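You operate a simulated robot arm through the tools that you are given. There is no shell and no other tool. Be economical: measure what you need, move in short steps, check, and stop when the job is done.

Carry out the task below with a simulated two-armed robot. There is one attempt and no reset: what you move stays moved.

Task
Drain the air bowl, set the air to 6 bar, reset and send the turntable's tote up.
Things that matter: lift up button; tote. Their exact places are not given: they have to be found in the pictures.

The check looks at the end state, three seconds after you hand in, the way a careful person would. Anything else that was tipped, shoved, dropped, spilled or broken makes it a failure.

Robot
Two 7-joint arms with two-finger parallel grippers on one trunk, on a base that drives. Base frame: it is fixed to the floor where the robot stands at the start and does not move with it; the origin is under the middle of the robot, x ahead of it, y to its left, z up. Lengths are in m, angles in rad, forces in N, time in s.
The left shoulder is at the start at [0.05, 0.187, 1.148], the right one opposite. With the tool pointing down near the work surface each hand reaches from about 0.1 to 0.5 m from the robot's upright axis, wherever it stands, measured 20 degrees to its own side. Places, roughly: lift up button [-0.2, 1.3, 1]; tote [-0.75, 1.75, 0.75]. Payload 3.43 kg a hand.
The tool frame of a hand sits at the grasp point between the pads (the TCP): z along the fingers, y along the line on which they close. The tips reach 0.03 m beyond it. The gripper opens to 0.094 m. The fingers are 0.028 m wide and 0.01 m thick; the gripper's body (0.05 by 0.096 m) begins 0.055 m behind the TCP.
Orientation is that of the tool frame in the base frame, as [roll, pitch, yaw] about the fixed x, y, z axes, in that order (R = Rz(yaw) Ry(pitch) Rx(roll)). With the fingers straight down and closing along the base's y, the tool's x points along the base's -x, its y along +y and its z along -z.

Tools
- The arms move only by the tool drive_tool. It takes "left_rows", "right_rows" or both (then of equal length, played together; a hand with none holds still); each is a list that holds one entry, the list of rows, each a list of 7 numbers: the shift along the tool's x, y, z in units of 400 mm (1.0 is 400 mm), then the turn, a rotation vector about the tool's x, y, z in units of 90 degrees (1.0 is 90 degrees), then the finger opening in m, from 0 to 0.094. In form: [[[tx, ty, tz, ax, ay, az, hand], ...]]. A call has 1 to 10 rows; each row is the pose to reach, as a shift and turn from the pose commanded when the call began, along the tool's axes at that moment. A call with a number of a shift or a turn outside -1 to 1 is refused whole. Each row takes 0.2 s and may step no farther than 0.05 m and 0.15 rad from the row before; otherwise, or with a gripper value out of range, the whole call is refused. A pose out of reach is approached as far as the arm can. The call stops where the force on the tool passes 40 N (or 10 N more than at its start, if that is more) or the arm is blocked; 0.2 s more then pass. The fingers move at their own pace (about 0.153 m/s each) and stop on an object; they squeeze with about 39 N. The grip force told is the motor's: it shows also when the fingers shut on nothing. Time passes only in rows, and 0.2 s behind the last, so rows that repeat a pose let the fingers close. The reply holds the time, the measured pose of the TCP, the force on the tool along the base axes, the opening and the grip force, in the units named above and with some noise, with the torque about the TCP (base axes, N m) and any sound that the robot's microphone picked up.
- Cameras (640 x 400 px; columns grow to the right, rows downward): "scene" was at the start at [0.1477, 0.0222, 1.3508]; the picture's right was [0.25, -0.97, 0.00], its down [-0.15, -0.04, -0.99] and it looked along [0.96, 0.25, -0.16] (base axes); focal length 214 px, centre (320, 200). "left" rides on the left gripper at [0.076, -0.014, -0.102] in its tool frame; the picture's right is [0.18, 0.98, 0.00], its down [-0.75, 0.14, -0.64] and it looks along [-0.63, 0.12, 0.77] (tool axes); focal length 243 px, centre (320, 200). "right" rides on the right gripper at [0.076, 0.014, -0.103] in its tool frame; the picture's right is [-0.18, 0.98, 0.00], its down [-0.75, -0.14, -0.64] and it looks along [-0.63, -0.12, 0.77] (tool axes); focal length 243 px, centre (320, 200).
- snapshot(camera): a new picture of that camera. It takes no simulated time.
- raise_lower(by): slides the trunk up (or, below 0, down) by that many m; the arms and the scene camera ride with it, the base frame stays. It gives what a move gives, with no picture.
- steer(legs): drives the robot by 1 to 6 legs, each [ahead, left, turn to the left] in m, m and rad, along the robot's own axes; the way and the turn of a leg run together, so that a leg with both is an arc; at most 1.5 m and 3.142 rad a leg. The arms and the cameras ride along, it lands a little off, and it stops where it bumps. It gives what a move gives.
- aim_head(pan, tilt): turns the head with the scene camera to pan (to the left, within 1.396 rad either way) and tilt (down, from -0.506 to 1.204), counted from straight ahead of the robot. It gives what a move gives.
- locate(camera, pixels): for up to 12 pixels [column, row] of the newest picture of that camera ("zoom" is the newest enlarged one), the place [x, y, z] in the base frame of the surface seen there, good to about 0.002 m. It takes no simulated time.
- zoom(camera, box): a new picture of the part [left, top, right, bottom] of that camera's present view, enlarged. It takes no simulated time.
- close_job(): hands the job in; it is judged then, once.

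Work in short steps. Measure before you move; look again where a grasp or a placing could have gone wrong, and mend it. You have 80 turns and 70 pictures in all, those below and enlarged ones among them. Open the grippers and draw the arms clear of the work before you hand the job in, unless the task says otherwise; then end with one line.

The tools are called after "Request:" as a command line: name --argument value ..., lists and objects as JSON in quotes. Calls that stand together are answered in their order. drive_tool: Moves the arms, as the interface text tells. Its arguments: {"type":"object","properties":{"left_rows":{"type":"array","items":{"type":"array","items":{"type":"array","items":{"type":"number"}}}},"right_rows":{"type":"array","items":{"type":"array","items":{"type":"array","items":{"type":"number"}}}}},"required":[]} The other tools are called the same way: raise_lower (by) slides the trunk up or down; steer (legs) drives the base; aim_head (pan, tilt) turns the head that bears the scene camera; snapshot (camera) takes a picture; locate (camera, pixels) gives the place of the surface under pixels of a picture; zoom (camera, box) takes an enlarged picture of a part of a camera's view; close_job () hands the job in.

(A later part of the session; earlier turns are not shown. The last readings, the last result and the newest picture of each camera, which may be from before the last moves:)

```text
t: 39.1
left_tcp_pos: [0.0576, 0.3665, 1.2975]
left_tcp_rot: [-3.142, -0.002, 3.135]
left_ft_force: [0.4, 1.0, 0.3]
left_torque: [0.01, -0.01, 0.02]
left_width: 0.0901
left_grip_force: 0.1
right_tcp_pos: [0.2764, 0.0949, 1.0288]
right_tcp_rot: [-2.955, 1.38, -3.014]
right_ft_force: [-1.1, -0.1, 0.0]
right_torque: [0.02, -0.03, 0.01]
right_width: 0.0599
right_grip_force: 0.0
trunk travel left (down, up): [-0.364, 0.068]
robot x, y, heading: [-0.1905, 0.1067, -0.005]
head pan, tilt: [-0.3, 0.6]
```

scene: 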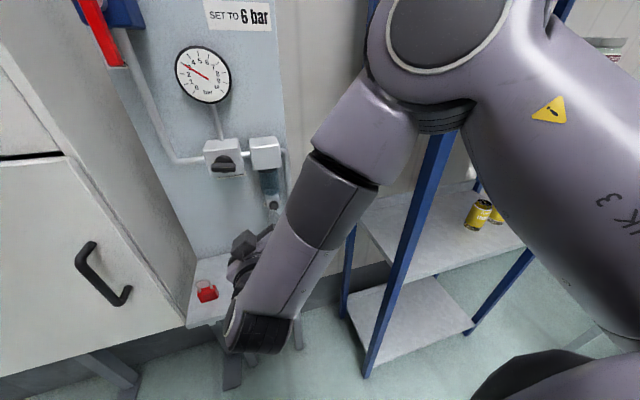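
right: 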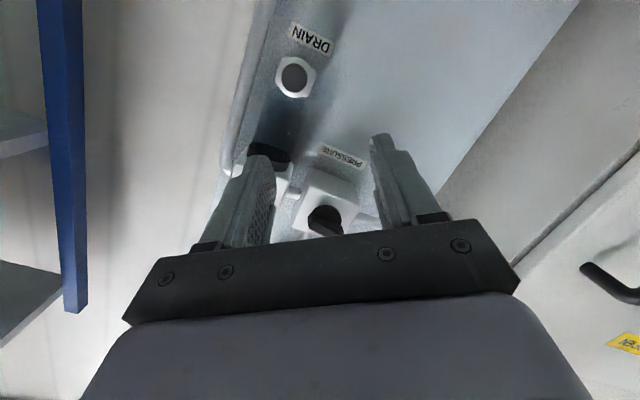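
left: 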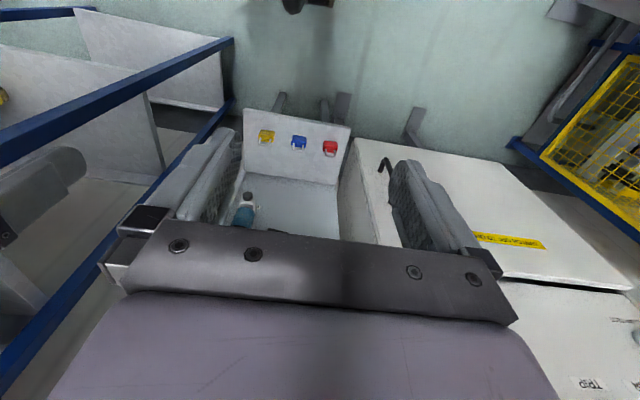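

Wrist is neutral again. I move in front of the knob at standoff (0.43,0.14,1.122) and level the hand.

Request:
drive_tool --right_rows '[[[-0.05, 0.02, 0.05, -0.01, -0.03, 0, 0.07], [-0.1, 0.04, 0.1, -0.02, -0.06, 0, 0.07], [-0.15, 0.06, 0.16, -0.03, -0.09, 0, 0.07], [-0.2, 0.085, 0.22, -0.04, -0.12, 0, 0.07], [-0.25, 0.11, 0.28, -0.04, -0.12, 0, 0.07], [-0.303, 0.126, 0.327, -0.04, -0.12, 0, 0.07], [-0.303, 0.126, 0.327, -0.04, -0.12, 0, 0.07]]]'

Request:
aim_head --pan 0.0 --tilt 0.4

Request:
snapshot --camera "scene"

Request:
snapshot --camera "right"

```text
t: 40.7
left_tcp_pos: [0.0582, 0.3656, 1.297]
left_tcp_rot: [-3.14, 0.0, 3.135]
left_ft_force: [0.4, -0.3, 0.7]
left_torque: [0.01, 0.01, 0.0]
left_width: 0.0899
left_grip_force: 0.1
right_tcp_pos: [0.4281, 0.1419, 1.1192]
right_tcp_rot: [-1.638, 1.54, -1.631]
right_ft_force: [0.7, 0.5, 0.6]
right_torque: [-0.02, 0.0, -0.01]
right_width: 0.0701
right_grip_force: 0.0
trunk travel left (down, up): [-0.364, 0.068]
robot x, y, heading: [-0.189, 0.1074, -0.012]
head pan, tilt: [-0.3, 0.6]
```

```text
t: 41.5
left_tcp_pos: [0.0577, 0.3655, 1.298]
left_tcp_rot: [-3.14, 0.0, 3.136]
left_ft_force: [-0.4, 0.4, 0.4]
left_torque: [0.0, 0.01, 0.03]
left_width: 0.09
left_grip_force: 0.1
right_tcp_pos: [0.4283, 0.14, 1.1207]
right_tcp_rot: [-1.629, 1.538, -1.619]
right_ft_force: [-0.3, 0.6, -0.5]
right_torque: [-0.01, 0.03, -0.03]
right_width: 0.0699
right_grip_force: 0.1
trunk travel left (down, up): [-0.364, 0.068]
robot x, y, heading: [-0.1922, 0.1053, -0.007]
head pan, tilt: [0.0, 0.4]
```

```text
40 pictures are left
```

scene: 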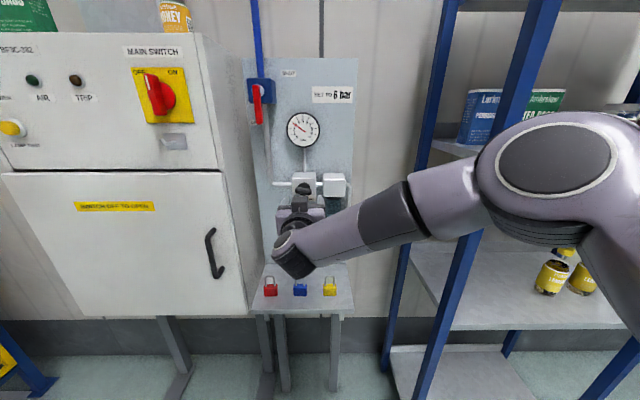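

```text
39 pictures are left
```

right: 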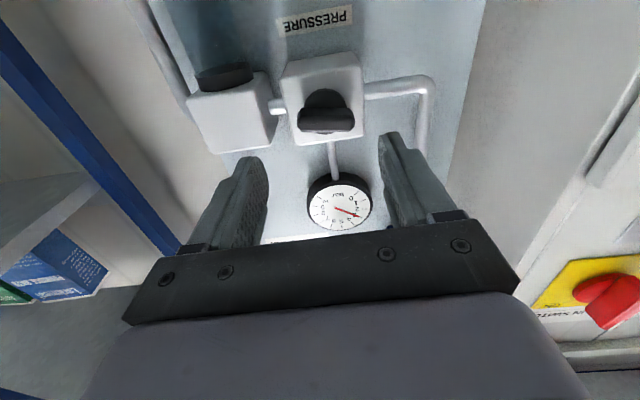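

The hand is square in front of the knob (bar at (327,120) in the right camera). With the arm stretched I try turning the wrist about -80° so the pads take the flats.

Request:
drive_tool --right_rows '[[[0, 0, 0, 0, 0, -0.09, 0.06], [0, 0, 0, 0, 0, -0.18, 0.06], [0, 0, 0, 0, 0, -0.27, 0.06], [0, 0, 0, 0, 0, -0.36, 0.06], [0, 0, 0, 0, 0, -0.45, 0.06], [0, 0, 0, 0, 0, -0.54, 0.06], [0, 0, 0, 0, 0, -0.63, 0.06], [0, 0, 0, 0, 0, -0.72, 0.06], [0, 0, 0, 0, 0, -0.81, 0.06], [0, 0, 0, 0, 0, -0.86, 0.06]]]'

Request:
snapshot --camera "right"

```text
t: 43.9
left_tcp_pos: [0.0591, 0.3662, 1.2986]
left_tcp_rot: [-3.141, 0.0, 3.137]
left_ft_force: [0.0, 0.3, -0.2]
left_torque: [-0.01, -0.02, -0.03]
left_width: 0.09
left_grip_force: 0.0
right_tcp_pos: [0.4446, 0.11, 1.1244]
right_tcp_rot: [-1.586, 0.223, -1.62]
right_ft_force: [-0.1, -0.3, -0.1]
right_torque: [0.02, 0.0, 0.0]
right_width: 0.06
right_grip_force: 0.0
trunk travel left (down, up): [-0.364, 0.068]
robot x, y, heading: [-0.1903, 0.1091, -0.007]
head pan, tilt: [0.0, 0.4]
stopped in row 10 (right hand): the arm was blocked; the commanded pose is now the measured one
```

```text
38 pictures are left
```

right: 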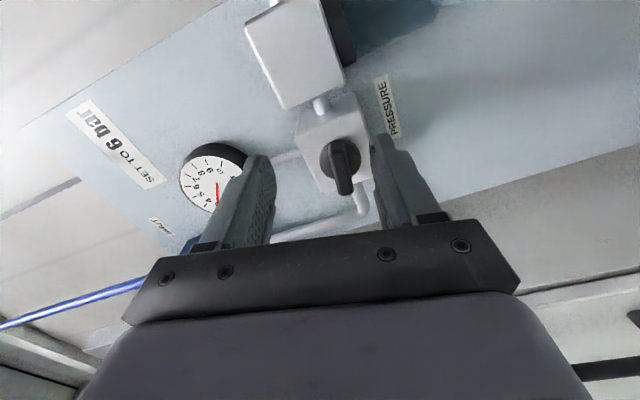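

The fingers now close across the bar (tool angle matches its ~12° slope). I shift left 3 cm and see if alignment is reachable.

Request:
drive_tool --right_rows '[[[-0.04, 0.012, 0.0, 0, 0, 0, 0.06], [-0.077, 0.0225, 0.0, 0, 0, 0, 0.06], [-0.077, 0.0225, 0.05, 0, 0, 0, 0.06], [-0.077, 0.0225, 0.05, 0, 0, 0, 0.06]]]'

Request:
snapshot --camera "right"

```text
t: 45.1
left_tcp_pos: [0.0586, 0.3658, 1.2981]
left_tcp_rot: [3.141, 0.001, 3.134]
left_ft_force: [-0.1, 0.1, 0.5]
left_torque: [-0.03, 0.04, -0.01]
left_width: 0.0897
left_grip_force: 0.1
right_tcp_pos: [0.4775, 0.1163, 1.1317]
right_tcp_rot: [-1.585, 0.25, -1.663]
right_ft_force: [0.5, 0.0, 0.5]
right_torque: [-0.02, -0.01, -0.02]
right_width: 0.0598
right_grip_force: 0.0
trunk travel left (down, up): [-0.364, 0.068]
robot x, y, heading: [-0.1893, 0.1068, -0.009]
head pan, tilt: [0.0, 0.4]
stopped in row 4 (right hand): the arm was blocked; the commanded pose is now the measured one
```

```text
37 pictures are left
```

right: 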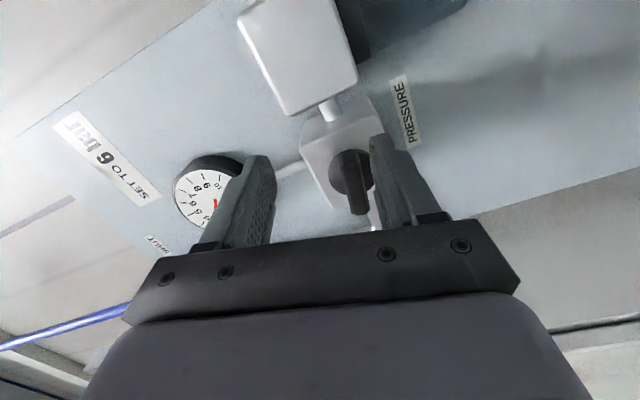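

Still 2.4 cm right of the knob and the arm is blocked; I carry the hand over by driving the base left.

Request:
steer --legs '[[0, 0.028, 0]]'

Request:
aim_head --pan -0.15 --tilt 0.4

Request:
snapshot --camera "scene"

```text
t: 46.0
left_tcp_pos: [0.0599, 0.3943, 1.2975]
left_tcp_rot: [-3.14, -0.001, 3.135]
left_ft_force: [-0.2, 1.0, 0.3]
left_torque: [0.01, 0.0, 0.04]
left_width: 0.0897
left_grip_force: 0.0
right_tcp_pos: [0.4788, 0.1447, 1.134]
right_tcp_rot: [-1.583, 0.249, -1.661]
right_ft_force: [0.3, 0.9, 0.3]
right_torque: [-0.01, 0.02, -0.02]
right_width: 0.0597
right_grip_force: 0.0
trunk travel left (down, up): [-0.364, 0.068]
robot x, y, heading: [-0.1889, 0.136, -0.003]
head pan, tilt: [0.0, 0.4]
```

```text
t: 46.7
left_tcp_pos: [0.0572, 0.3943, 1.2997]
left_tcp_rot: [3.14, 0.0, 3.136]
left_ft_force: [0.3, 0.4, 0.1]
left_torque: [0.0, -0.02, 0.01]
left_width: 0.09
left_grip_force: 0.1
right_tcp_pos: [0.4781, 0.1437, 1.1331]
right_tcp_rot: [-1.586, 0.251, -1.663]
right_ft_force: [-0.4, -0.7, 0.2]
right_torque: [-0.01, 0.01, 0.0]
right_width: 0.0601
right_grip_force: 0.1
trunk travel left (down, up): [-0.364, 0.068]
robot x, y, heading: [-0.1924, 0.1352, -0.008]
head pan, tilt: [-0.15, 0.4]
```

```text
36 pictures are left
```

scene: 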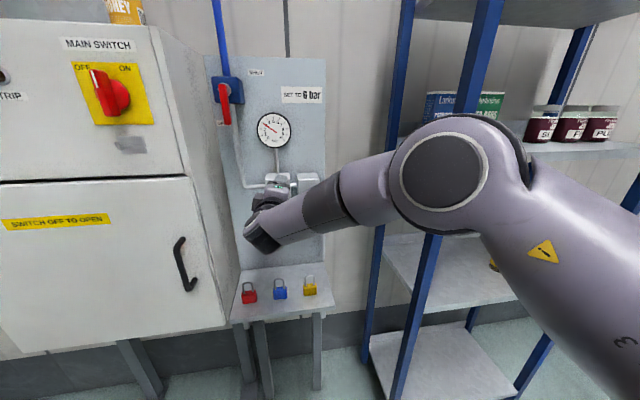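

Now the hand is at y 0.144. I lower the trunk 1.1 cm to bring the pads level with the bar (z 1.122), then move forward.

Request:
raise_lower --by -0.011

Request:
drive_tool --right_rows '[[[0, 0, 0.025, 0, 0, 0, 0.06], [0, 0, 0.045, 0, 0, 0, 0.06], [0, 0, 0.045, 0, 0, 0, 0.06]]]'

Request:
snapshot --camera "right"

```text
t: 47.3
left_tcp_pos: [0.0581, 0.393, 1.2871]
left_tcp_rot: [3.14, 0.0, 3.134]
left_ft_force: [1.2, 0.3, -0.8]
left_torque: [-0.01, -0.01, 0.02]
left_width: 0.0899
left_grip_force: 0.0
right_tcp_pos: [0.4771, 0.1447, 1.1221]
right_tcp_rot: [-1.582, 0.251, -1.66]
right_ft_force: [-0.3, 0.0, 0.9]
right_torque: [-0.01, -0.04, -0.01]
right_width: 0.0601
right_grip_force: 0.2
trunk travel left (down, up): [-0.353, 0.079]
robot x, y, heading: [-0.1908, 0.1351, -0.01]
head pan, tilt: [-0.15, 0.4]
```

```text
t: 48.1
left_tcp_pos: [0.0593, 0.3932, 1.2883]
left_tcp_rot: [-3.14, 0.001, 3.135]
left_ft_force: [-0.2, 0.6, 0.6]
left_torque: [-0.03, -0.02, -0.01]
left_width: 0.0899
left_grip_force: 0.0
right_tcp_pos: [0.4943, 0.1429, 1.1227]
right_tcp_rot: [-1.583, 0.252, -1.66]
right_ft_force: [-0.3, -1.0, 0.5]
right_torque: [0.01, 0.03, -0.02]
right_width: 0.06
right_grip_force: 0.1
trunk travel left (down, up): [-0.353, 0.079]
robot x, y, heading: [-0.1899, 0.1359, -0.008]
head pan, tilt: [-0.15, 0.4]
```

```text
35 pictures are left
```

right: 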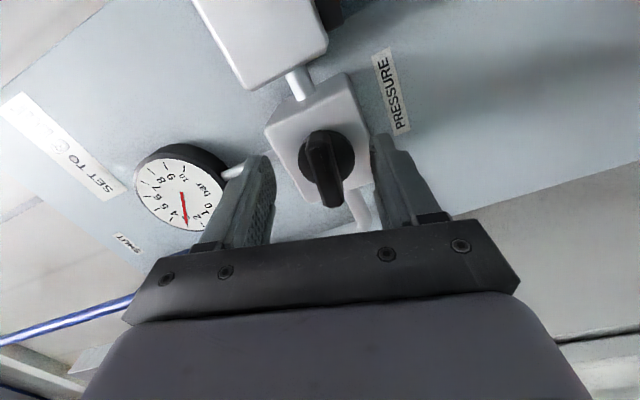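

The bar at (325,170) lies between the pads and is aligned. I close gently and check the grip.

Request:
drive_tool --right_rows '[[[0, 0, 0, 0, 0, 0, 0.03], [0, 0, 0, 0, 0, 0, 0.0], [0, 0, 0, 0, 0, 0, 0.0]]]'

```text
t: 48.9
left_tcp_pos: [0.0586, 0.3937, 1.2864]
left_tcp_rot: [-3.138, 0.0, 3.134]
left_ft_force: [-0.3, 0.5, 0.3]
left_torque: [0.0, 0.02, 0.02]
left_width: 0.0903
left_grip_force: 0.1
right_tcp_pos: [0.4959, 0.1439, 1.1195]
right_tcp_rot: [-1.592, 0.249, -1.659]
right_ft_force: [-3.6, 1.0, -8.1]
right_torque: [-0.04, 0.56, 0.07]
right_width: 0.0139
right_grip_force: 44.9
trunk travel left (down, up): [-0.353, 0.079]
robot x, y, heading: [-0.1908, 0.1345, -0.008]
head pan, tilt: [-0.15, 0.4]
```

Gripped at 14 mm. I turn clockwise 30° and look at the gauge.

Request:
drive_tool --right_rows '[[[0, 0, 0, 0, 0, 0.07, 0], [0, 0, 0, 0, 0, 0.14, 0], [0, 0, 0, 0, 0, 0.21, 0], [0, 0, 0, 0, 0, 0.28, 0], [0, 0, 0, 0, 0, 0.33, 0], [0, 0, 0, 0, 0, 0.33, 0]]]'

Request:
snapshot --camera "right"

Request:
zoom --camera "scene" --box '[240, 100, 310, 160]'

```text
t: 50.3
left_tcp_pos: [0.0588, 0.3949, 1.2856]
left_tcp_rot: [3.141, 0.0, 3.134]
left_ft_force: [-0.2, 0.2, -0.4]
left_torque: [0.01, -0.01, -0.01]
left_width: 0.0899
left_grip_force: 0.1
right_tcp_pos: [0.4965, 0.1459, 1.1169]
right_tcp_rot: [-1.602, 0.769, -1.676]
right_ft_force: [-9.4, 3.3, -16.3]
right_torque: [-0.04, 1.79, -0.17]
right_width: 0.0143
right_grip_force: 45.0
trunk travel left (down, up): [-0.353, 0.079]
robot x, y, heading: [-0.1889, 0.1335, -0.013]
head pan, tilt: [-0.15, 0.4]
```

```text
34 pictures are left
```

right: 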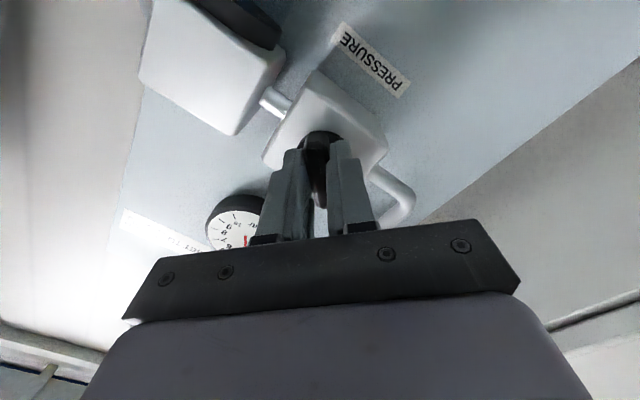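

```text
6.67 times, centred on (275, 130) of scene
```

zoom: 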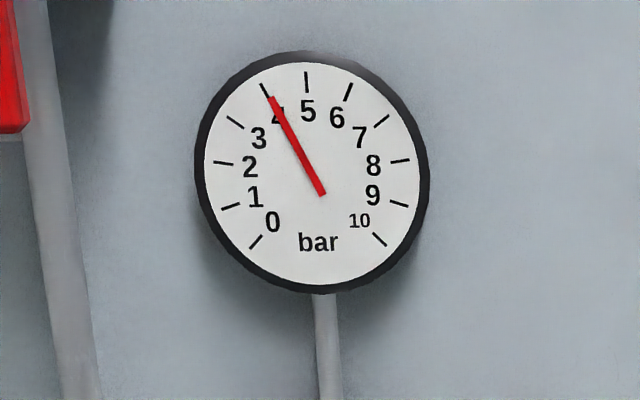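

The gauge shows about 4.1 after 30°, so roughly 50° more. I turn 45° first, easing the downward load by 2 mm.

Request:
drive_tool --right_rows '[[[0.003, 0.003, 0, 0, 0, 0.07, 0], [0.004, 0.004, 0, 0, 0, 0.14, 0], [0.004, 0.004, 0, 0, 0, 0.21, 0], [0.004, 0.004, 0, 0, 0, 0.28, 0], [0.004, 0.004, 0, 0, 0, 0.35, 0], [0.004, 0.004, 0, 0, 0, 0.42, 0], [0.004, 0.004, 0, 0, 0, 0.5, 0], [0.004, 0.004, 0, 0, 0, 0.5, 0]]]'

Request:
zoom --camera "scene" --box '[240, 100, 310, 160]'

```text
t: 52.1
left_tcp_pos: [0.0597, 0.397, 1.2861]
left_tcp_rot: [-3.139, -0.001, 3.135]
left_ft_force: [1.4, 1.4, 0.3]
left_torque: [0.02, 0.0, -0.02]
left_width: 0.09
left_grip_force: 0.0
right_tcp_pos: [0.4957, 0.1488, 1.1164]
right_tcp_rot: [-2.377, 1.545, -2.451]
right_ft_force: [2.7, 16.2, -12.7]
right_torque: [-0.08, 1.1, 1.14]
right_width: 0.0153
right_grip_force: 44.8
trunk travel left (down, up): [-0.353, 0.079]
robot x, y, heading: [-0.1902, 0.1366, -0.01]
head pan, tilt: [-0.15, 0.4]
```

```text
6.67 times, centred on (275, 130) of scene
```

zoom: 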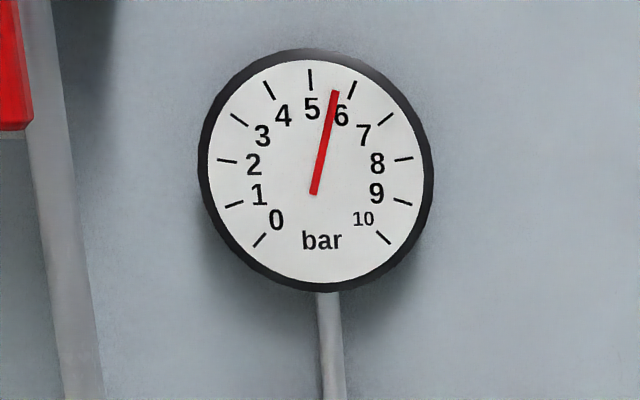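

Relative to the tilted dial the needle is at about 5.6 bar; I turn about 12° more.

Request:
drive_tool --right_rows '[[[0, 0.002, 0, 0, 0, 0.06, 0], [0, 0.003, 0, 0, 0, 0.125, 0], [0, 0.003, 0, 0, 0, 0.125, 0], [0, 0.003, 0, 0, 0, 0.125, 0]]]'

Request:
zoom --camera "scene" --box '[250, 105, 298, 153]'

```text
t: 53.1
left_tcp_pos: [0.0597, 0.3961, 1.2856]
left_tcp_rot: [-3.139, -0.001, 3.135]
left_ft_force: [0.0, -0.2, 0.6]
left_torque: [-0.02, 0.01, 0.01]
left_width: 0.0902
left_grip_force: 0.0
right_tcp_pos: [0.4958, 0.1479, 1.1176]
right_tcp_rot: [1.671, 1.391, 1.596]
right_ft_force: [1.4, 15.5, -10.6]
right_torque: [0.01, 0.92, 1.3]
right_width: 0.0151
right_grip_force: 44.9
trunk travel left (down, up): [-0.353, 0.079]
robot x, y, heading: [-0.189, 0.1357, -0.006]
head pan, tilt: [-0.15, 0.4]
```

```text
8.33 times, centred on (274, 129) of scene
```

zoom: 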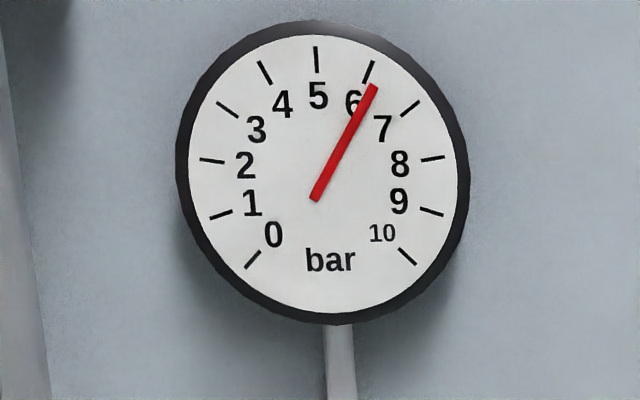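

The needle reads about 6.1 by my tick geometry. I turn back about 3° and read again.

Request:
drive_tool --right_rows '[[[0, 0.003, 0, 0, 0, -0.035, 0], [0, 0.003, 0, 0, 0, -0.035, 0], [0, 0.003, 0, 0, 0, -0.035, 0]]]'

Request:
zoom --camera "scene" --box '[250, 105, 298, 153]'

```text
t: 53.9
left_tcp_pos: [0.0599, 0.3948, 1.2864]
left_tcp_rot: [-3.138, -0.004, 3.136]
left_ft_force: [-0.1, -0.1, 0.1]
left_torque: [0.05, 0.01, -0.02]
left_width: 0.0901
left_grip_force: 0.2
right_tcp_pos: [0.4963, 0.1489, 1.1168]
right_tcp_rot: [1.715, 1.448, 1.634]
right_ft_force: [-1.3, 12.3, -15.2]
right_torque: [0.0, -0.99, 0.96]
right_width: 0.0154
right_grip_force: 44.7
trunk travel left (down, up): [-0.353, 0.079]
robot x, y, heading: [-0.1881, 0.1333, -0.006]
head pan, tilt: [-0.15, 0.4]
```

```text
8.33 times, centred on (274, 129) of scene
```

zoom: 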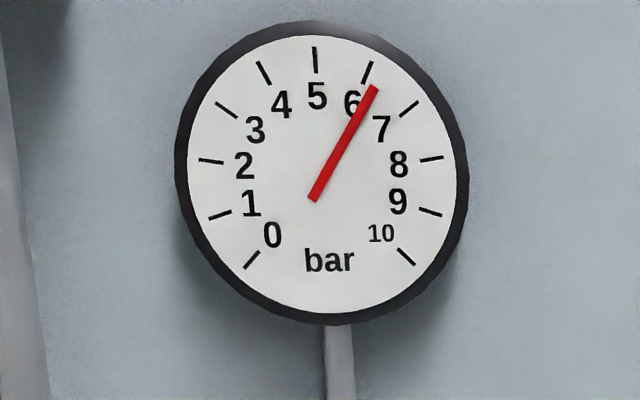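

The needle has not moved (play in the grip); I turn back another 4°.

Request:
drive_tool --right_rows '[[[0, 0, 0, 0, 0, -0.045, 0], [0, 0, 0, 0, 0, -0.045, 0], [0, 0, 0, 0, 0, -0.045, 0]]]'

Request:
zoom --camera "scene" --box '[250, 105, 298, 153]'

```text
t: 54.7
left_tcp_pos: [0.0594, 0.3954, 1.2865]
left_tcp_rot: [-3.14, -0.002, 3.134]
left_ft_force: [-0.5, 0.2, 0.2]
left_torque: [0.0, -0.01, -0.02]
left_width: 0.09
left_grip_force: 0.1
right_tcp_pos: [0.4956, 0.1484, 1.1163]
right_tcp_rot: [1.909, 1.516, 1.83]
right_ft_force: [-4.7, 11.5, -14.2]
right_torque: [-0.03, -0.38, 1.05]
right_width: 0.0151
right_grip_force: 44.7
trunk travel left (down, up): [-0.353, 0.079]
robot x, y, heading: [-0.1876, 0.1331, -0.011]
head pan, tilt: [-0.15, 0.4]
```

```text
8.33 times, centred on (274, 129) of scene
```

zoom: 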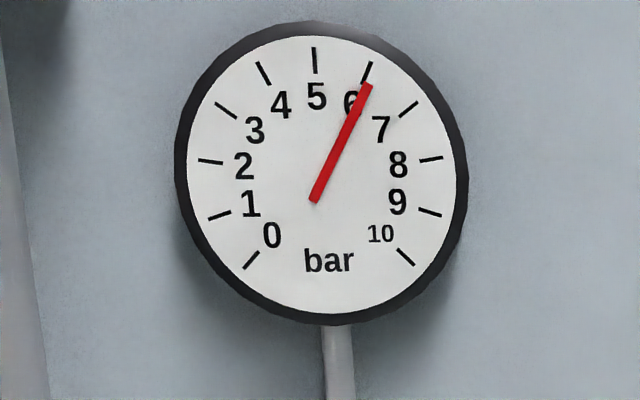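

The needle is now at about 25°, matching the 6 tick at 24°. I open the fingers, draw straight back and recheck.

Request:
drive_tool --right_rows '[[[0, 0, 0, 0, 0, 0, 0.03], [0, 0, 0, 0, 0, 0, 0.06], [0, 0, -0.08, 0, 0, 0, 0.06], [0, 0, -0.18, 0, 0, 0, 0.06], [0, 0, -0.28, 0, 0, 0, 0.06], [0, 0, -0.28, 0, 0, 0, 0.06]]]'

Request:
snapshot --camera "scene"

Request:
zoom --camera "scene" --box '[250, 105, 298, 153]'

```text
t: 56.1
left_tcp_pos: [0.059, 0.3939, 1.2852]
left_tcp_rot: [3.141, 0.002, 3.136]
left_ft_force: [-0.3, -0.6, 0.9]
left_torque: [0.02, -0.01, -0.06]
left_width: 0.09
left_grip_force: 0.0
right_tcp_pos: [0.3829, 0.1551, 1.1217]
right_tcp_rot: [1.787, 1.516, 1.696]
right_ft_force: [0.0, -0.3, -0.4]
right_torque: [0.01, 0.0, 0.02]
right_width: 0.0601
right_grip_force: 0.1
trunk travel left (down, up): [-0.353, 0.079]
robot x, y, heading: [-0.1935, 0.1391, -0.01]
head pan, tilt: [-0.15, 0.4]
```

```text
28 pictures are left
```

scene: 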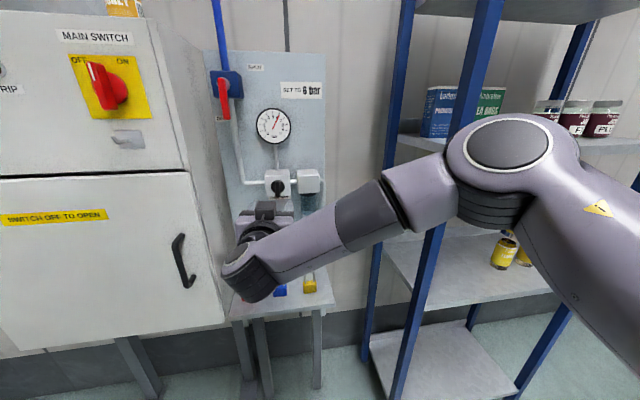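

```text
8.33 times, centred on (274, 129) of scene
```

zoom: 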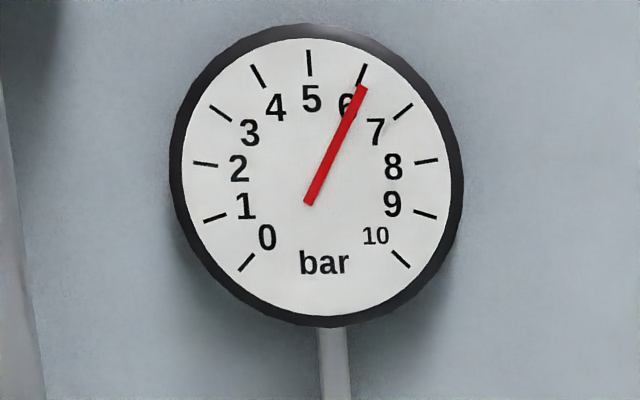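

The gauge stays at 6 bar. Next I look at the cabinet's lamps for the state and any reset.

Request:
aim_head --pan 0.5 --tilt 0.25

Request:
snapshot --camera "scene"

```text
t: 57.1
left_tcp_pos: [0.0582, 0.3942, 1.2881]
left_tcp_rot: [-3.14, 0.0, 3.133]
left_ft_force: [-0.1, 0.8, 0.0]
left_torque: [-0.02, -0.03, 0.02]
left_width: 0.0901
left_grip_force: 0.0
right_tcp_pos: [0.3836, 0.1549, 1.1212]
right_tcp_rot: [1.8, 1.517, 1.712]
right_ft_force: [0.6, 0.2, 0.2]
right_torque: [0.0, 0.0, -0.02]
right_width: 0.0602
right_grip_force: 0.0
trunk travel left (down, up): [-0.353, 0.079]
robot x, y, heading: [-0.1906, 0.1373, -0.011]
head pan, tilt: [0.499, 0.25]
```

```text
26 pictures are left
```

scene: 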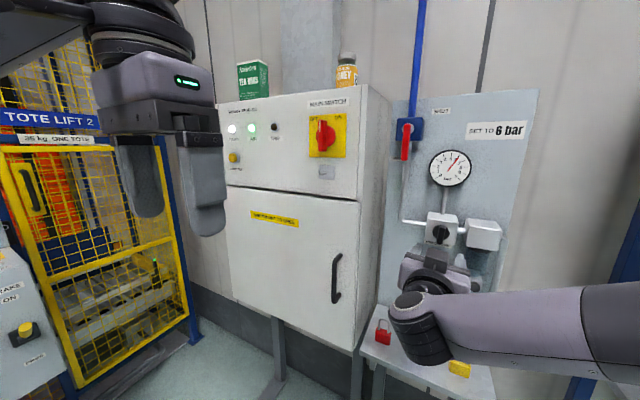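

The AIR lamp is now lit. I back away 0.35 m from the panel and then view the lift console to the left.

Request:
steer --legs '[[-0.35, 0, 0]]'

Request:
aim_head --pan 1.2 --tilt 0.35

Request:
snapshot --camera "scene"

```text
t: 59.4
left_tcp_pos: [-0.2867, 0.3977, 1.2868]
left_tcp_rot: [3.141, 0.002, 3.135]
left_ft_force: [0.0, -0.1, -0.5]
left_torque: [0.0, -0.02, 0.0]
left_width: 0.09
left_grip_force: 0.0
right_tcp_pos: [0.038, 0.1574, 1.1216]
right_tcp_rot: [1.788, 1.515, 1.702]
right_ft_force: [-0.2, -1.0, -0.5]
right_torque: [0.02, 0.0, 0.0]
right_width: 0.0599
right_grip_force: 0.1
trunk travel left (down, up): [-0.353, 0.079]
robot x, y, heading: [-0.5355, 0.1345, -0.014]
head pan, tilt: [0.499, 0.25]
```

```text
t: 60.4
left_tcp_pos: [-0.2857, 0.3969, 1.287]
left_tcp_rot: [3.141, 0.0, 3.136]
left_ft_force: [-0.6, -0.6, -0.7]
left_torque: [-0.04, 0.02, 0.02]
left_width: 0.0899
left_grip_force: 0.0
right_tcp_pos: [0.0383, 0.157, 1.1205]
right_tcp_rot: [1.797, 1.516, 1.711]
right_ft_force: [0.7, -0.3, -0.3]
right_torque: [-0.01, 0.01, 0.04]
right_width: 0.06
right_grip_force: 0.0
trunk travel left (down, up): [-0.353, 0.079]
robot x, y, heading: [-0.534, 0.1395, -0.009]
head pan, tilt: [1.201, 0.351]
```

```text
25 pictures are left
```

scene: 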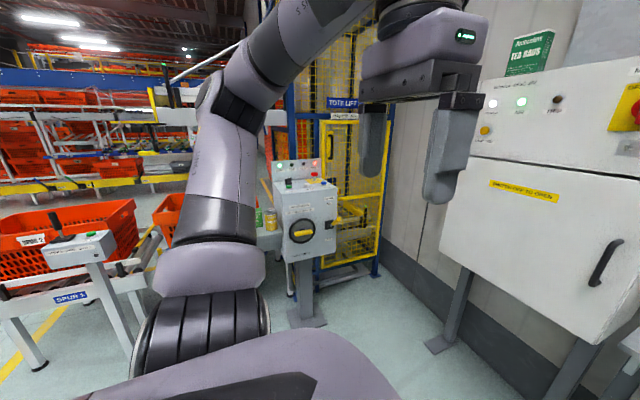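

The console faces this way with buttons at about (290–330,182) and a knob at (303,228). I turn the robot left to face it (+y).

Request:
steer --legs '[[0, 0, 1.57]]'

Request:
aim_head --pan 0.0 --tilt 0.35

Request:
snapshot --camera "scene"

```text
t: 64.6
left_tcp_pos: [-0.7915, 0.3902, 1.2856]
left_tcp_rot: [-3.138, -0.002, -1.587]
left_ft_force: [0.4, 0.9, -0.3]
left_torque: [0.03, 0.0, 0.02]
left_width: 0.0899
left_grip_force: 0.1
right_tcp_pos: [-0.5478, 0.71, 1.1219]
right_tcp_rot: [1.798, 1.514, -3.011]
right_ft_force: [-0.3, 0.3, 0.4]
right_torque: [-0.01, 0.04, 0.0]
right_width: 0.0599
right_grip_force: 0.0
trunk travel left (down, up): [-0.353, 0.079]
robot x, y, heading: [-0.5347, 0.1379, 1.552]
head pan, tilt: [1.201, 0.351]
```

```text
t: 66.0
left_tcp_pos: [-0.7911, 0.3899, 1.2866]
left_tcp_rot: [-3.14, 0.001, -1.589]
left_ft_force: [-0.1, 0.2, -0.1]
left_torque: [0.0, 0.01, -0.05]
left_width: 0.0901
left_grip_force: 0.1
right_tcp_pos: [-0.5479, 0.7109, 1.1202]
right_tcp_rot: [1.798, 1.515, -3.012]
right_ft_force: [-0.5, -0.5, 0.3]
right_torque: [0.0, 0.0, 0.03]
right_width: 0.06
right_grip_force: 0.1
trunk travel left (down, up): [-0.353, 0.079]
robot x, y, heading: [-0.5366, 0.1389, 1.552]
head pan, tilt: [0.0, 0.351]
```

```text
24 pictures are left
```

scene: 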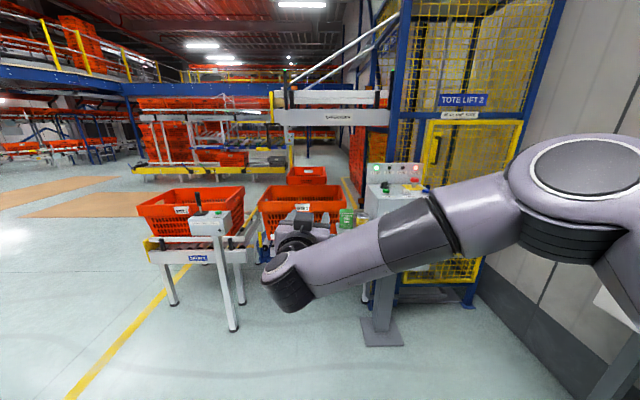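

I enlarge the console top at (395,180) and the turntable tote at (300,205).

Request:
zoom --camera "scene" --box '[340, 150, 440, 215]'

Request:
zoom --camera "scene" --box '[230, 150, 390, 270]'

```text
6.15 times, centred on (390, 182) of scene
```

zoom: 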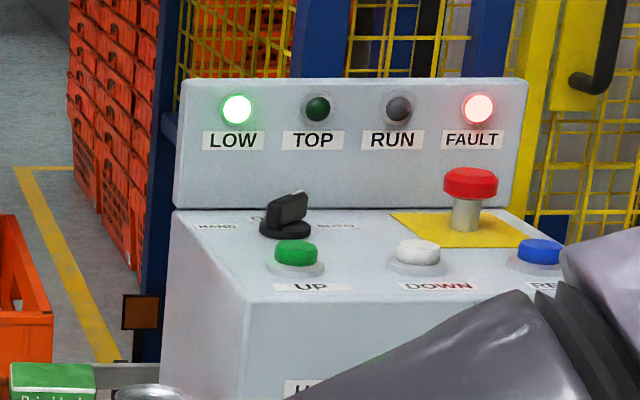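

```text
3.33 times, centred on (310, 210) of scene
```

zoom: 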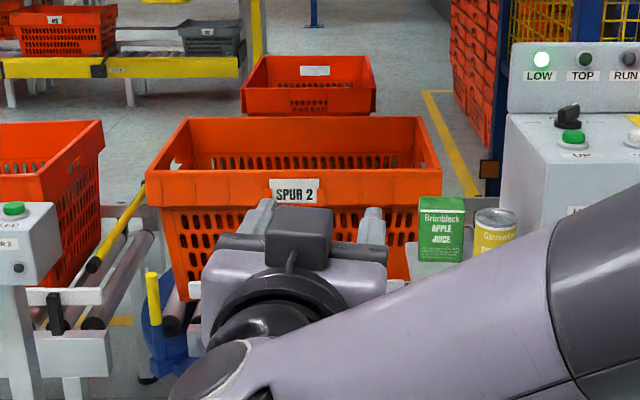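

The console has a selector (HAND/OFF/AUTO), green UP, white DOWN, blue RESET, and the FAULT lamp is lit. I bring the right hand back to a fingers-down pose out of the view.

Request:
drive_tool --right_rows '[[[-0.04, -0.05, -0.03, 0, 0.09, 0, 0.03], [-0.08, -0.1, -0.05, 0, 0.18, 0, 0], [-0.12, -0.15, -0.08, 0, 0.27, 0, 0], [-0.16, -0.2, -0.1, 0, 0.36, 0, 0], [-0.2, -0.25, -0.13, 0, 0.45, 0, 0], [-0.24, -0.3, -0.15, 0, 0.54, 0, 0], [-0.28, -0.35, -0.18, 0, 0.63, 0, 0], [-0.32, -0.4, -0.2, 0, 0.72, 0, 0], [-0.36, -0.45, -0.23, 0, 0.81, 0, 0], [-0.4, -0.5, -0.25, 0, 0.9, 0, 0]]]'

Request:
snapshot --camera "scene"

```text
t: 68.2
left_tcp_pos: [-0.7902, 0.3893, 1.287]
left_tcp_rot: [3.141, -0.001, -1.588]
left_ft_force: [0.0, 0.6, 0.2]
left_torque: [0.02, 0.02, 0.0]
left_width: 0.09
left_grip_force: 0.0
right_tcp_pos: [-0.3502, 0.5922, 1.2706]
right_tcp_rot: [3.086, 0.141, -1.675]
right_ft_force: [-0.1, -0.7, -0.5]
right_torque: [0.0, 0.02, -0.02]
right_width: 0.0001
right_grip_force: 33.0
trunk travel left (down, up): [-0.353, 0.079]
robot x, y, heading: [-0.5356, 0.1359, 1.552]
head pan, tilt: [0.0, 0.351]
```

```text
21 pictures are left
```

scene: 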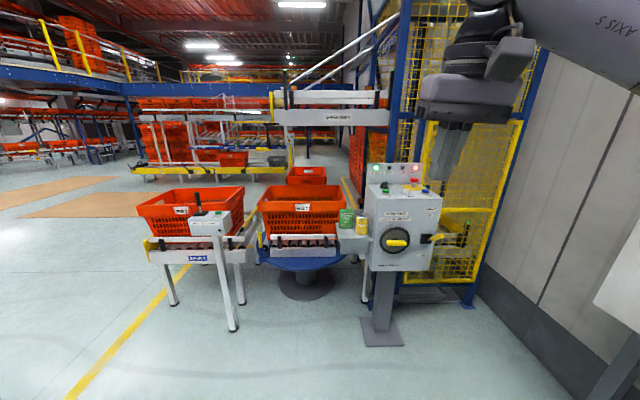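

Clear view now. I enlarge the console and measure its controls.

Request:
zoom --camera "scene" --box '[350, 155, 470, 275]'

Request:
locate --camera "zoom" --pixels '[[130, 170], [190, 170], [245, 170], [130, 150], [200, 140], [165, 250], [150, 195], [320, 230], [290, 195], [30, 220]]'

```text
3.33 times, centred on (410, 215) of scene
```

zoom: 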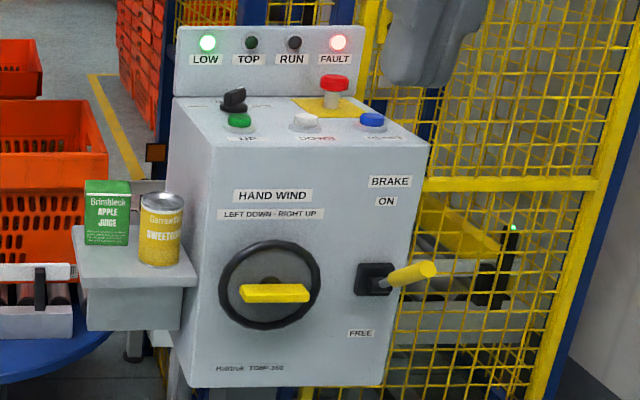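

```text
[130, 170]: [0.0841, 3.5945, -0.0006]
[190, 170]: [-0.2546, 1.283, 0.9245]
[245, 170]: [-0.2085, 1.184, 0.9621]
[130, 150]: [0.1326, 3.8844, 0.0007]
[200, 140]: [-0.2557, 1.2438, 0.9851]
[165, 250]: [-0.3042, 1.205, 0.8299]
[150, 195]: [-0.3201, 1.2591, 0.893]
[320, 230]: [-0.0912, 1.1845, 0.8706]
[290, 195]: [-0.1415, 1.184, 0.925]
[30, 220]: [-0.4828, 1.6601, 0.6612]
```

Now locate the buttons precisely: green (240,118), white (305,120), blue (372,118), e-stop (334,83), selector (234,97), brake lever (420,272).

Request:
locate --camera "zoom" --pixels '[[240, 118], [305, 119], [372, 117], [334, 82], [234, 97], [420, 272], [376, 278], [270, 40], [340, 125], [270, 118], [275, 293], [165, 225]]'

Request:
steer --legs '[[0.45, -0.22, 0]]'

Request:
aim_head --pan -0.2 --tilt 0.55

Request:
snapshot --camera "scene"

```text
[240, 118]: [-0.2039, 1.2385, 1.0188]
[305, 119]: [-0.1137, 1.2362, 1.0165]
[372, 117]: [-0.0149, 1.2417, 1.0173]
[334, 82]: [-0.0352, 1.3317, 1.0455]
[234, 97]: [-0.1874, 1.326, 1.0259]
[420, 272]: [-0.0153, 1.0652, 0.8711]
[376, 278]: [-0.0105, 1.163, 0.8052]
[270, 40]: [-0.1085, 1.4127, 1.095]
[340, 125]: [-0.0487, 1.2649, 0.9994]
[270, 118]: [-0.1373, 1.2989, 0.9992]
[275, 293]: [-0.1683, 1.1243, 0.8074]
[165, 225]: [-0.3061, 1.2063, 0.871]
```

```text
t: 71.2
left_tcp_pos: [-0.5598, 0.8383, 1.2866]
left_tcp_rot: [-3.141, 0.0, -1.595]
left_ft_force: [-0.1, -0.1, 0.2]
left_torque: [-0.02, 0.01, -0.02]
left_width: 0.09
left_grip_force: 0.1
right_tcp_pos: [-0.1168, 1.039, 1.2707]
right_tcp_rot: [3.085, 0.145, -1.685]
right_ft_force: [0.4, 0.5, 0.2]
right_torque: [0.03, 0.03, 0.0]
right_width: 0.0
right_grip_force: 33.0
trunk travel left (down, up): [-0.353, 0.079]
robot x, y, heading: [-0.3007, 0.5828, 1.547]
head pan, tilt: [0.0, 0.351]
```

```text
t: 71.9
left_tcp_pos: [-0.5599, 0.8377, 1.2874]
left_tcp_rot: [-3.141, 0.002, -1.597]
left_ft_force: [-0.1, -0.5, 0.6]
left_torque: [-0.01, -0.01, 0.0]
left_width: 0.0897
left_grip_force: 0.1
right_tcp_pos: [-0.1166, 1.0381, 1.2699]
right_tcp_rot: [3.086, 0.144, -1.684]
right_ft_force: [-0.7, -0.6, -0.1]
right_torque: [0.03, 0.02, 0.01]
right_width: 0.0
right_grip_force: 32.8
trunk travel left (down, up): [-0.353, 0.079]
robot x, y, heading: [-0.3024, 0.584, 1.544]
head pan, tilt: [-0.201, 0.55]
```

```text
19 pictures are left
```

scene: 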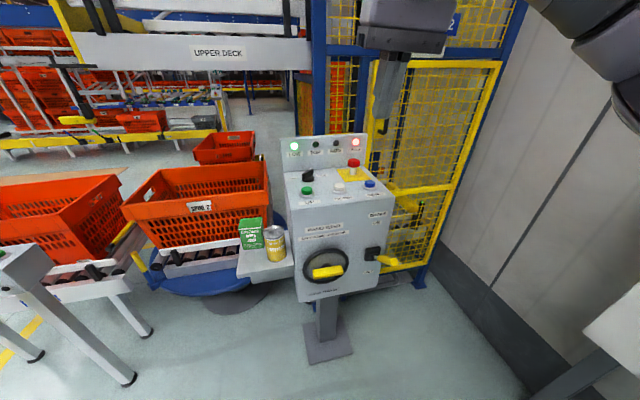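

I enlarge the console top to read the selector and the lift area.

Request:
zoom --camera "scene" --box '[270, 125, 410, 215]'

Request:
zoom --camera "scene" --box '[120, 120, 320, 320]'

```text
4.44 times, centred on (340, 170) of scene
```

zoom: 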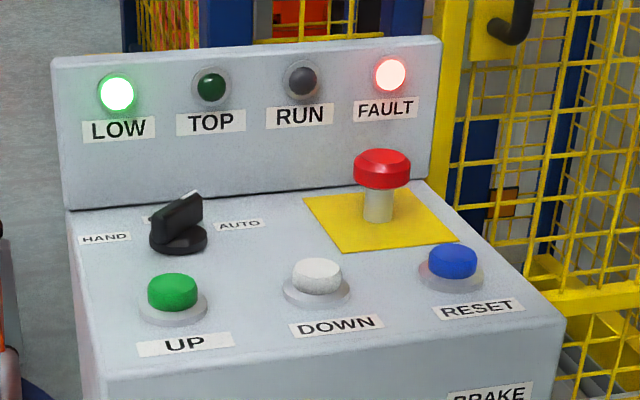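

```text
2.00 times, centred on (220, 220) of scene
```

zoom: 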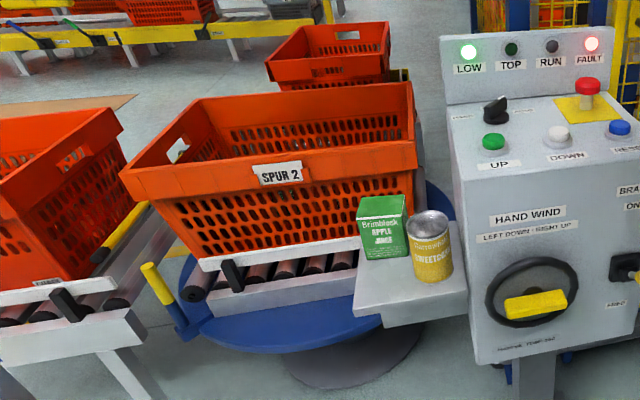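

The selector seems turned toward AUTO and FAULT is lit. RESET is at (-0.015,1.242,1.017) and UP at (-0.204,1.239,1.019). I drive a little closer, keeping clear of the brake lever tip at y≈1.05.

Request:
steer --legs '[[0.17, -0.12, 0.02]]'

Request:
snapshot --camera "right"

```text
t: 73.6
left_tcp_pos: [-0.4424, 0.996, 1.2868]
left_tcp_rot: [-3.141, 0.0, -1.574]
left_ft_force: [0.4, -0.8, 0.5]
left_torque: [-0.03, -0.01, 0.01]
left_width: 0.0901
left_grip_force: 0.1
right_tcp_pos: [-0.0043, 1.2064, 1.2704]
right_tcp_rot: [3.086, 0.145, -1.661]
right_ft_force: [-0.1, 0.9, -0.3]
right_torque: [-0.02, 0.02, -0.01]
right_width: 0.0002
right_grip_force: 33.0
trunk travel left (down, up): [-0.353, 0.079]
robot x, y, heading: [-0.1826, 0.7481, 1.56]
head pan, tilt: [-0.201, 0.55]
```

```text
16 pictures are left
```

right: 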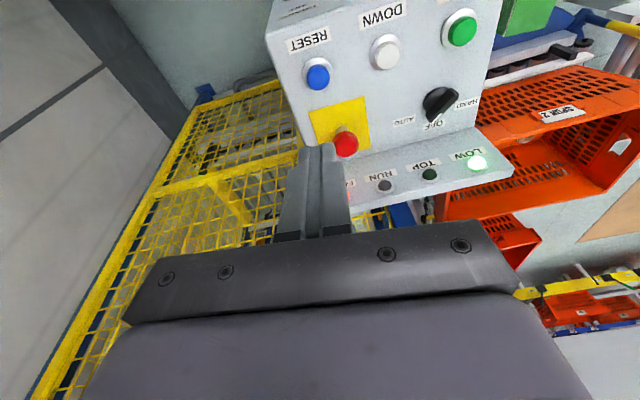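

The right camera sees the top face; I enlarge the selector at (440,105).

Request:
zoom --camera "right" --box '[380, 70, 500, 145]'

Request:
locate --camera "right" --pixels '[[318, 74], [386, 54], [461, 31], [345, 143], [330, 90], [440, 100]]'

```text
5.33 times, centred on (440, 108) of right
```

zoom: 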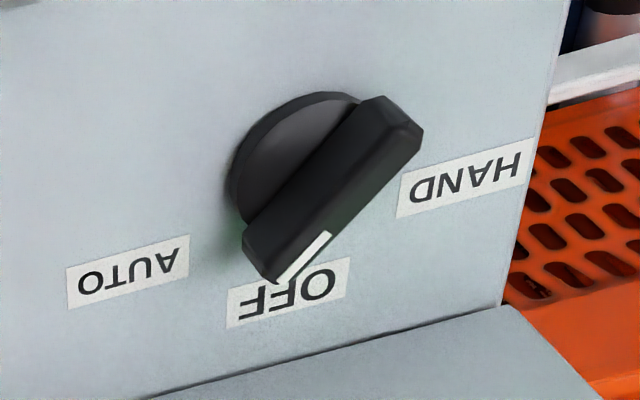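

```text
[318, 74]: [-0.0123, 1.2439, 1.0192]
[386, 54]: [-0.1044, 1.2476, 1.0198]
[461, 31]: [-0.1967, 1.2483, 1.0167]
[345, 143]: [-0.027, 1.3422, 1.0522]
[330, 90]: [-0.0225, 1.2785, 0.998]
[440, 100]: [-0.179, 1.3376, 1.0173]
```

The white mark is about 40° toward AUTO, so the selector is on AUTO. I bring the closed right fingers over the blue RESET at (-0.012,1.244,1.019), straightening the hand.

Request:
drive_tool --right_rows '[[[-0.005, 0, 0.1, 0, 0.03, 0, 0], [-0.01, 0, 0.2, 0, 0.06, 0, 0], [-0.015, 0, 0.3, 0, 0.093, 0, 0], [-0.02, 0.002, 0.4, 0, 0.093, 0, 0], [-0.026, 0.002, 0.46, 0, 0.093, 0, 0], [-0.026, 0.002, 0.46, 0, 0.093, 0, 0]]]'

Request:
snapshot --camera "right"

```text
t: 75.0
left_tcp_pos: [-0.4425, 0.996, 1.2875]
left_tcp_rot: [-3.139, -0.001, -1.573]
left_ft_force: [-0.4, 0.4, -0.1]
left_torque: [-0.01, -0.06, -0.01]
left_width: 0.09
left_grip_force: 0.1
right_tcp_pos: [-0.0143, 1.2404, 1.0896]
right_tcp_rot: [3.089, -0.001, -1.654]
right_ft_force: [-0.3, 0.3, -1.0]
right_torque: [-0.01, 0.01, 0.01]
right_width: 0.0
right_grip_force: 32.7
trunk travel left (down, up): [-0.353, 0.079]
robot x, y, heading: [-0.1793, 0.7475, 1.568]
head pan, tilt: [-0.201, 0.55]
```

```text
14 pictures are left
```

right: 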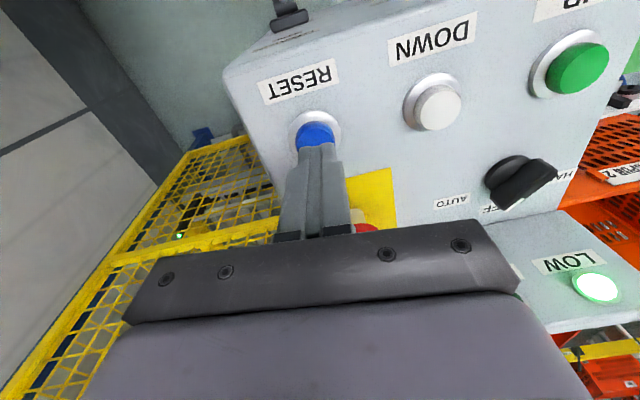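

Fingers are over RESET at (316,133). I press down about 4.7 cm and come back up.

Request:
drive_tool --right_rows '[[[0, 0, 0.06, 0, 0, 0, 0], [0, 0, 0.1, 0, 0, 0, 0], [0, 0, 0.11, 0, 0, 0, 0], [0, 0, 0.118, 0, 0, 0, 0], [0, 0, 0.118, 0, 0, 0, 0]]]'

```text
t: 76.2
left_tcp_pos: [-0.4417, 0.9946, 1.2856]
left_tcp_rot: [3.142, 0.001, -1.574]
left_ft_force: [-0.6, 0.3, -0.8]
left_torque: [0.02, -0.02, -0.02]
left_width: 0.0901
left_grip_force: 0.0
right_tcp_pos: [-0.0148, 1.2416, 1.0442]
right_tcp_rot: [3.087, 0.001, -1.654]
right_ft_force: [2.2, 0.3, 4.0]
right_torque: [-0.05, -0.11, -0.02]
right_width: 0.0002
right_grip_force: 32.8
trunk travel left (down, up): [-0.353, 0.079]
robot x, y, heading: [-0.1798, 0.747, 1.562]
head pan, tilt: [-0.201, 0.55]
heard: click
```

It clicked. I lift 6 cm and look at the lamps.

Request:
drive_tool --right_rows '[[[0, 0, -0.08, 0, 0, 0, 0], [0, 0, -0.16, 0, 0, 0, 0], [0, 0, -0.16, 0, 0, 0, 0]]]'

Request:
snapshot --camera "scene"

```text
t: 77.0
left_tcp_pos: [-0.4412, 0.9954, 1.2879]
left_tcp_rot: [3.141, 0.0, -1.574]
left_ft_force: [0.3, 0.0, -0.3]
left_torque: [0.0, 0.02, 0.01]
left_width: 0.0899
left_grip_force: 0.1
right_tcp_pos: [-0.0116, 1.2431, 1.1065]
right_tcp_rot: [3.088, -0.002, -1.653]
right_ft_force: [-0.4, -0.3, -0.2]
right_torque: [-0.01, -0.01, -0.02]
right_width: 0.0
right_grip_force: 32.2
trunk travel left (down, up): [-0.353, 0.079]
robot x, y, heading: [-0.1849, 0.7468, 1.563]
head pan, tilt: [-0.201, 0.55]
```

```text
13 pictures are left
```

scene: 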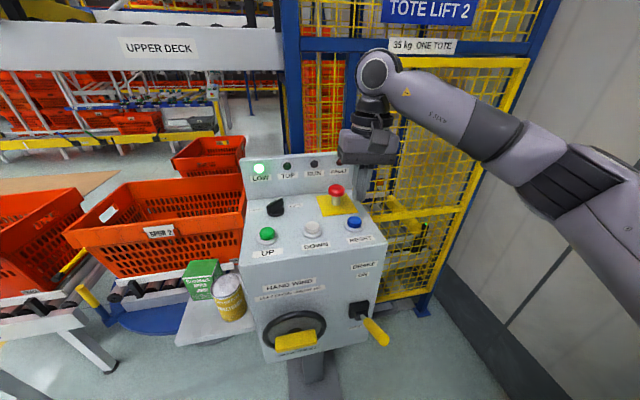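

FAULT is out and LOW is lit. I move the fingers across to over the green UP at (-0.20,1.243).

Request:
drive_tool --right_rows '[[[0.008, 0.1, 0, 0, 0, 0, 0], [0.016, 0.2, 0.01, 0, 0, 0, 0], [0.024, 0.3, 0.02, 0, 0, 0, 0], [0.032, 0.4, 0.03, 0, 0, 0, 0], [0.038, 0.463, 0.041, 0, 0, 0, 0], [0.038, 0.463, 0.041, 0, 0, 0, 0]]]'

Request:
snapshot --camera "right"

```text
t: 78.4
left_tcp_pos: [-0.4418, 0.9963, 1.2871]
left_tcp_rot: [3.141, 0.0, -1.574]
left_ft_force: [0.2, -0.3, 0.5]
left_torque: [-0.04, 0.0, -0.03]
left_width: 0.09
left_grip_force: 0.1
right_tcp_pos: [-0.1967, 1.2436, 1.1006]
right_tcp_rot: [3.087, 0.0, -1.655]
right_ft_force: [-0.3, 0.0, 0.0]
right_torque: [-0.03, -0.02, 0.01]
right_width: 0.0
right_grip_force: 33.3
trunk travel left (down, up): [-0.353, 0.079]
robot x, y, heading: [-0.1785, 0.7478, 1.562]
head pan, tilt: [-0.201, 0.55]
```

```text
12 pictures are left
```

right: 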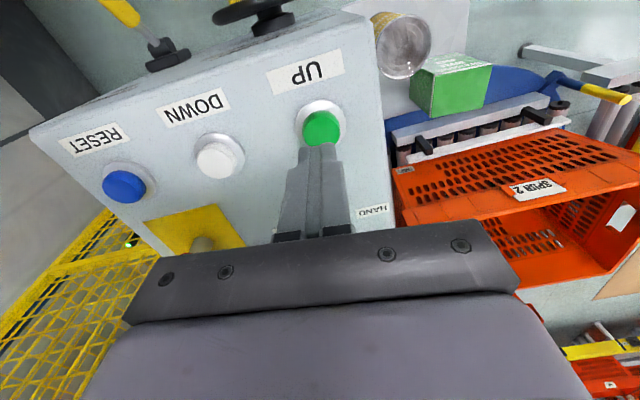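

Over UP at (322,127). I press to the same depth as for RESET.

Request:
drive_tool --right_rows '[[[0, 0, 0.08, 0, 0, 0, 0], [0, 0, 0.12, 0, 0, 0, 0], [0, 0, 0.135, 0, 0, 0, 0], [0, 0, 0.145, 0, 0, 0, 0], [0, 0, 0.145, 0, 0, 0, 0]]]'

Request:
zoom --camera "scene" --box '[60, 60, 480, 320]'

```text
t: 79.6
left_tcp_pos: [-0.4421, 0.9946, 1.2881]
left_tcp_rot: [3.141, 0.002, -1.575]
left_ft_force: [0.4, -0.2, 0.2]
left_torque: [-0.02, 0.05, -0.04]
left_width: 0.0898
left_grip_force: 0.1
right_tcp_pos: [-0.1982, 1.2436, 1.0434]
right_tcp_rot: [3.087, 0.001, -1.654]
right_ft_force: [4.0, -2.5, 7.1]
right_torque: [-0.06, -0.16, -0.05]
right_width: 0.0
right_grip_force: 33.1
trunk travel left (down, up): [-0.353, 0.079]
robot x, y, heading: [-0.184, 0.7485, 1.567]
head pan, tilt: [-0.201, 0.55]
heard: click
```

```text
1.52 times, centred on (270, 190) of scene
```

zoom: 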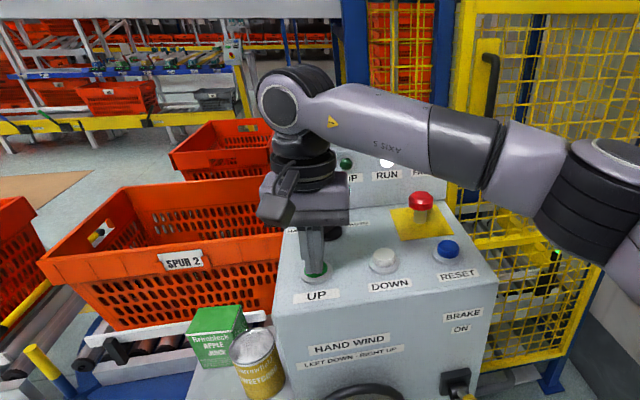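

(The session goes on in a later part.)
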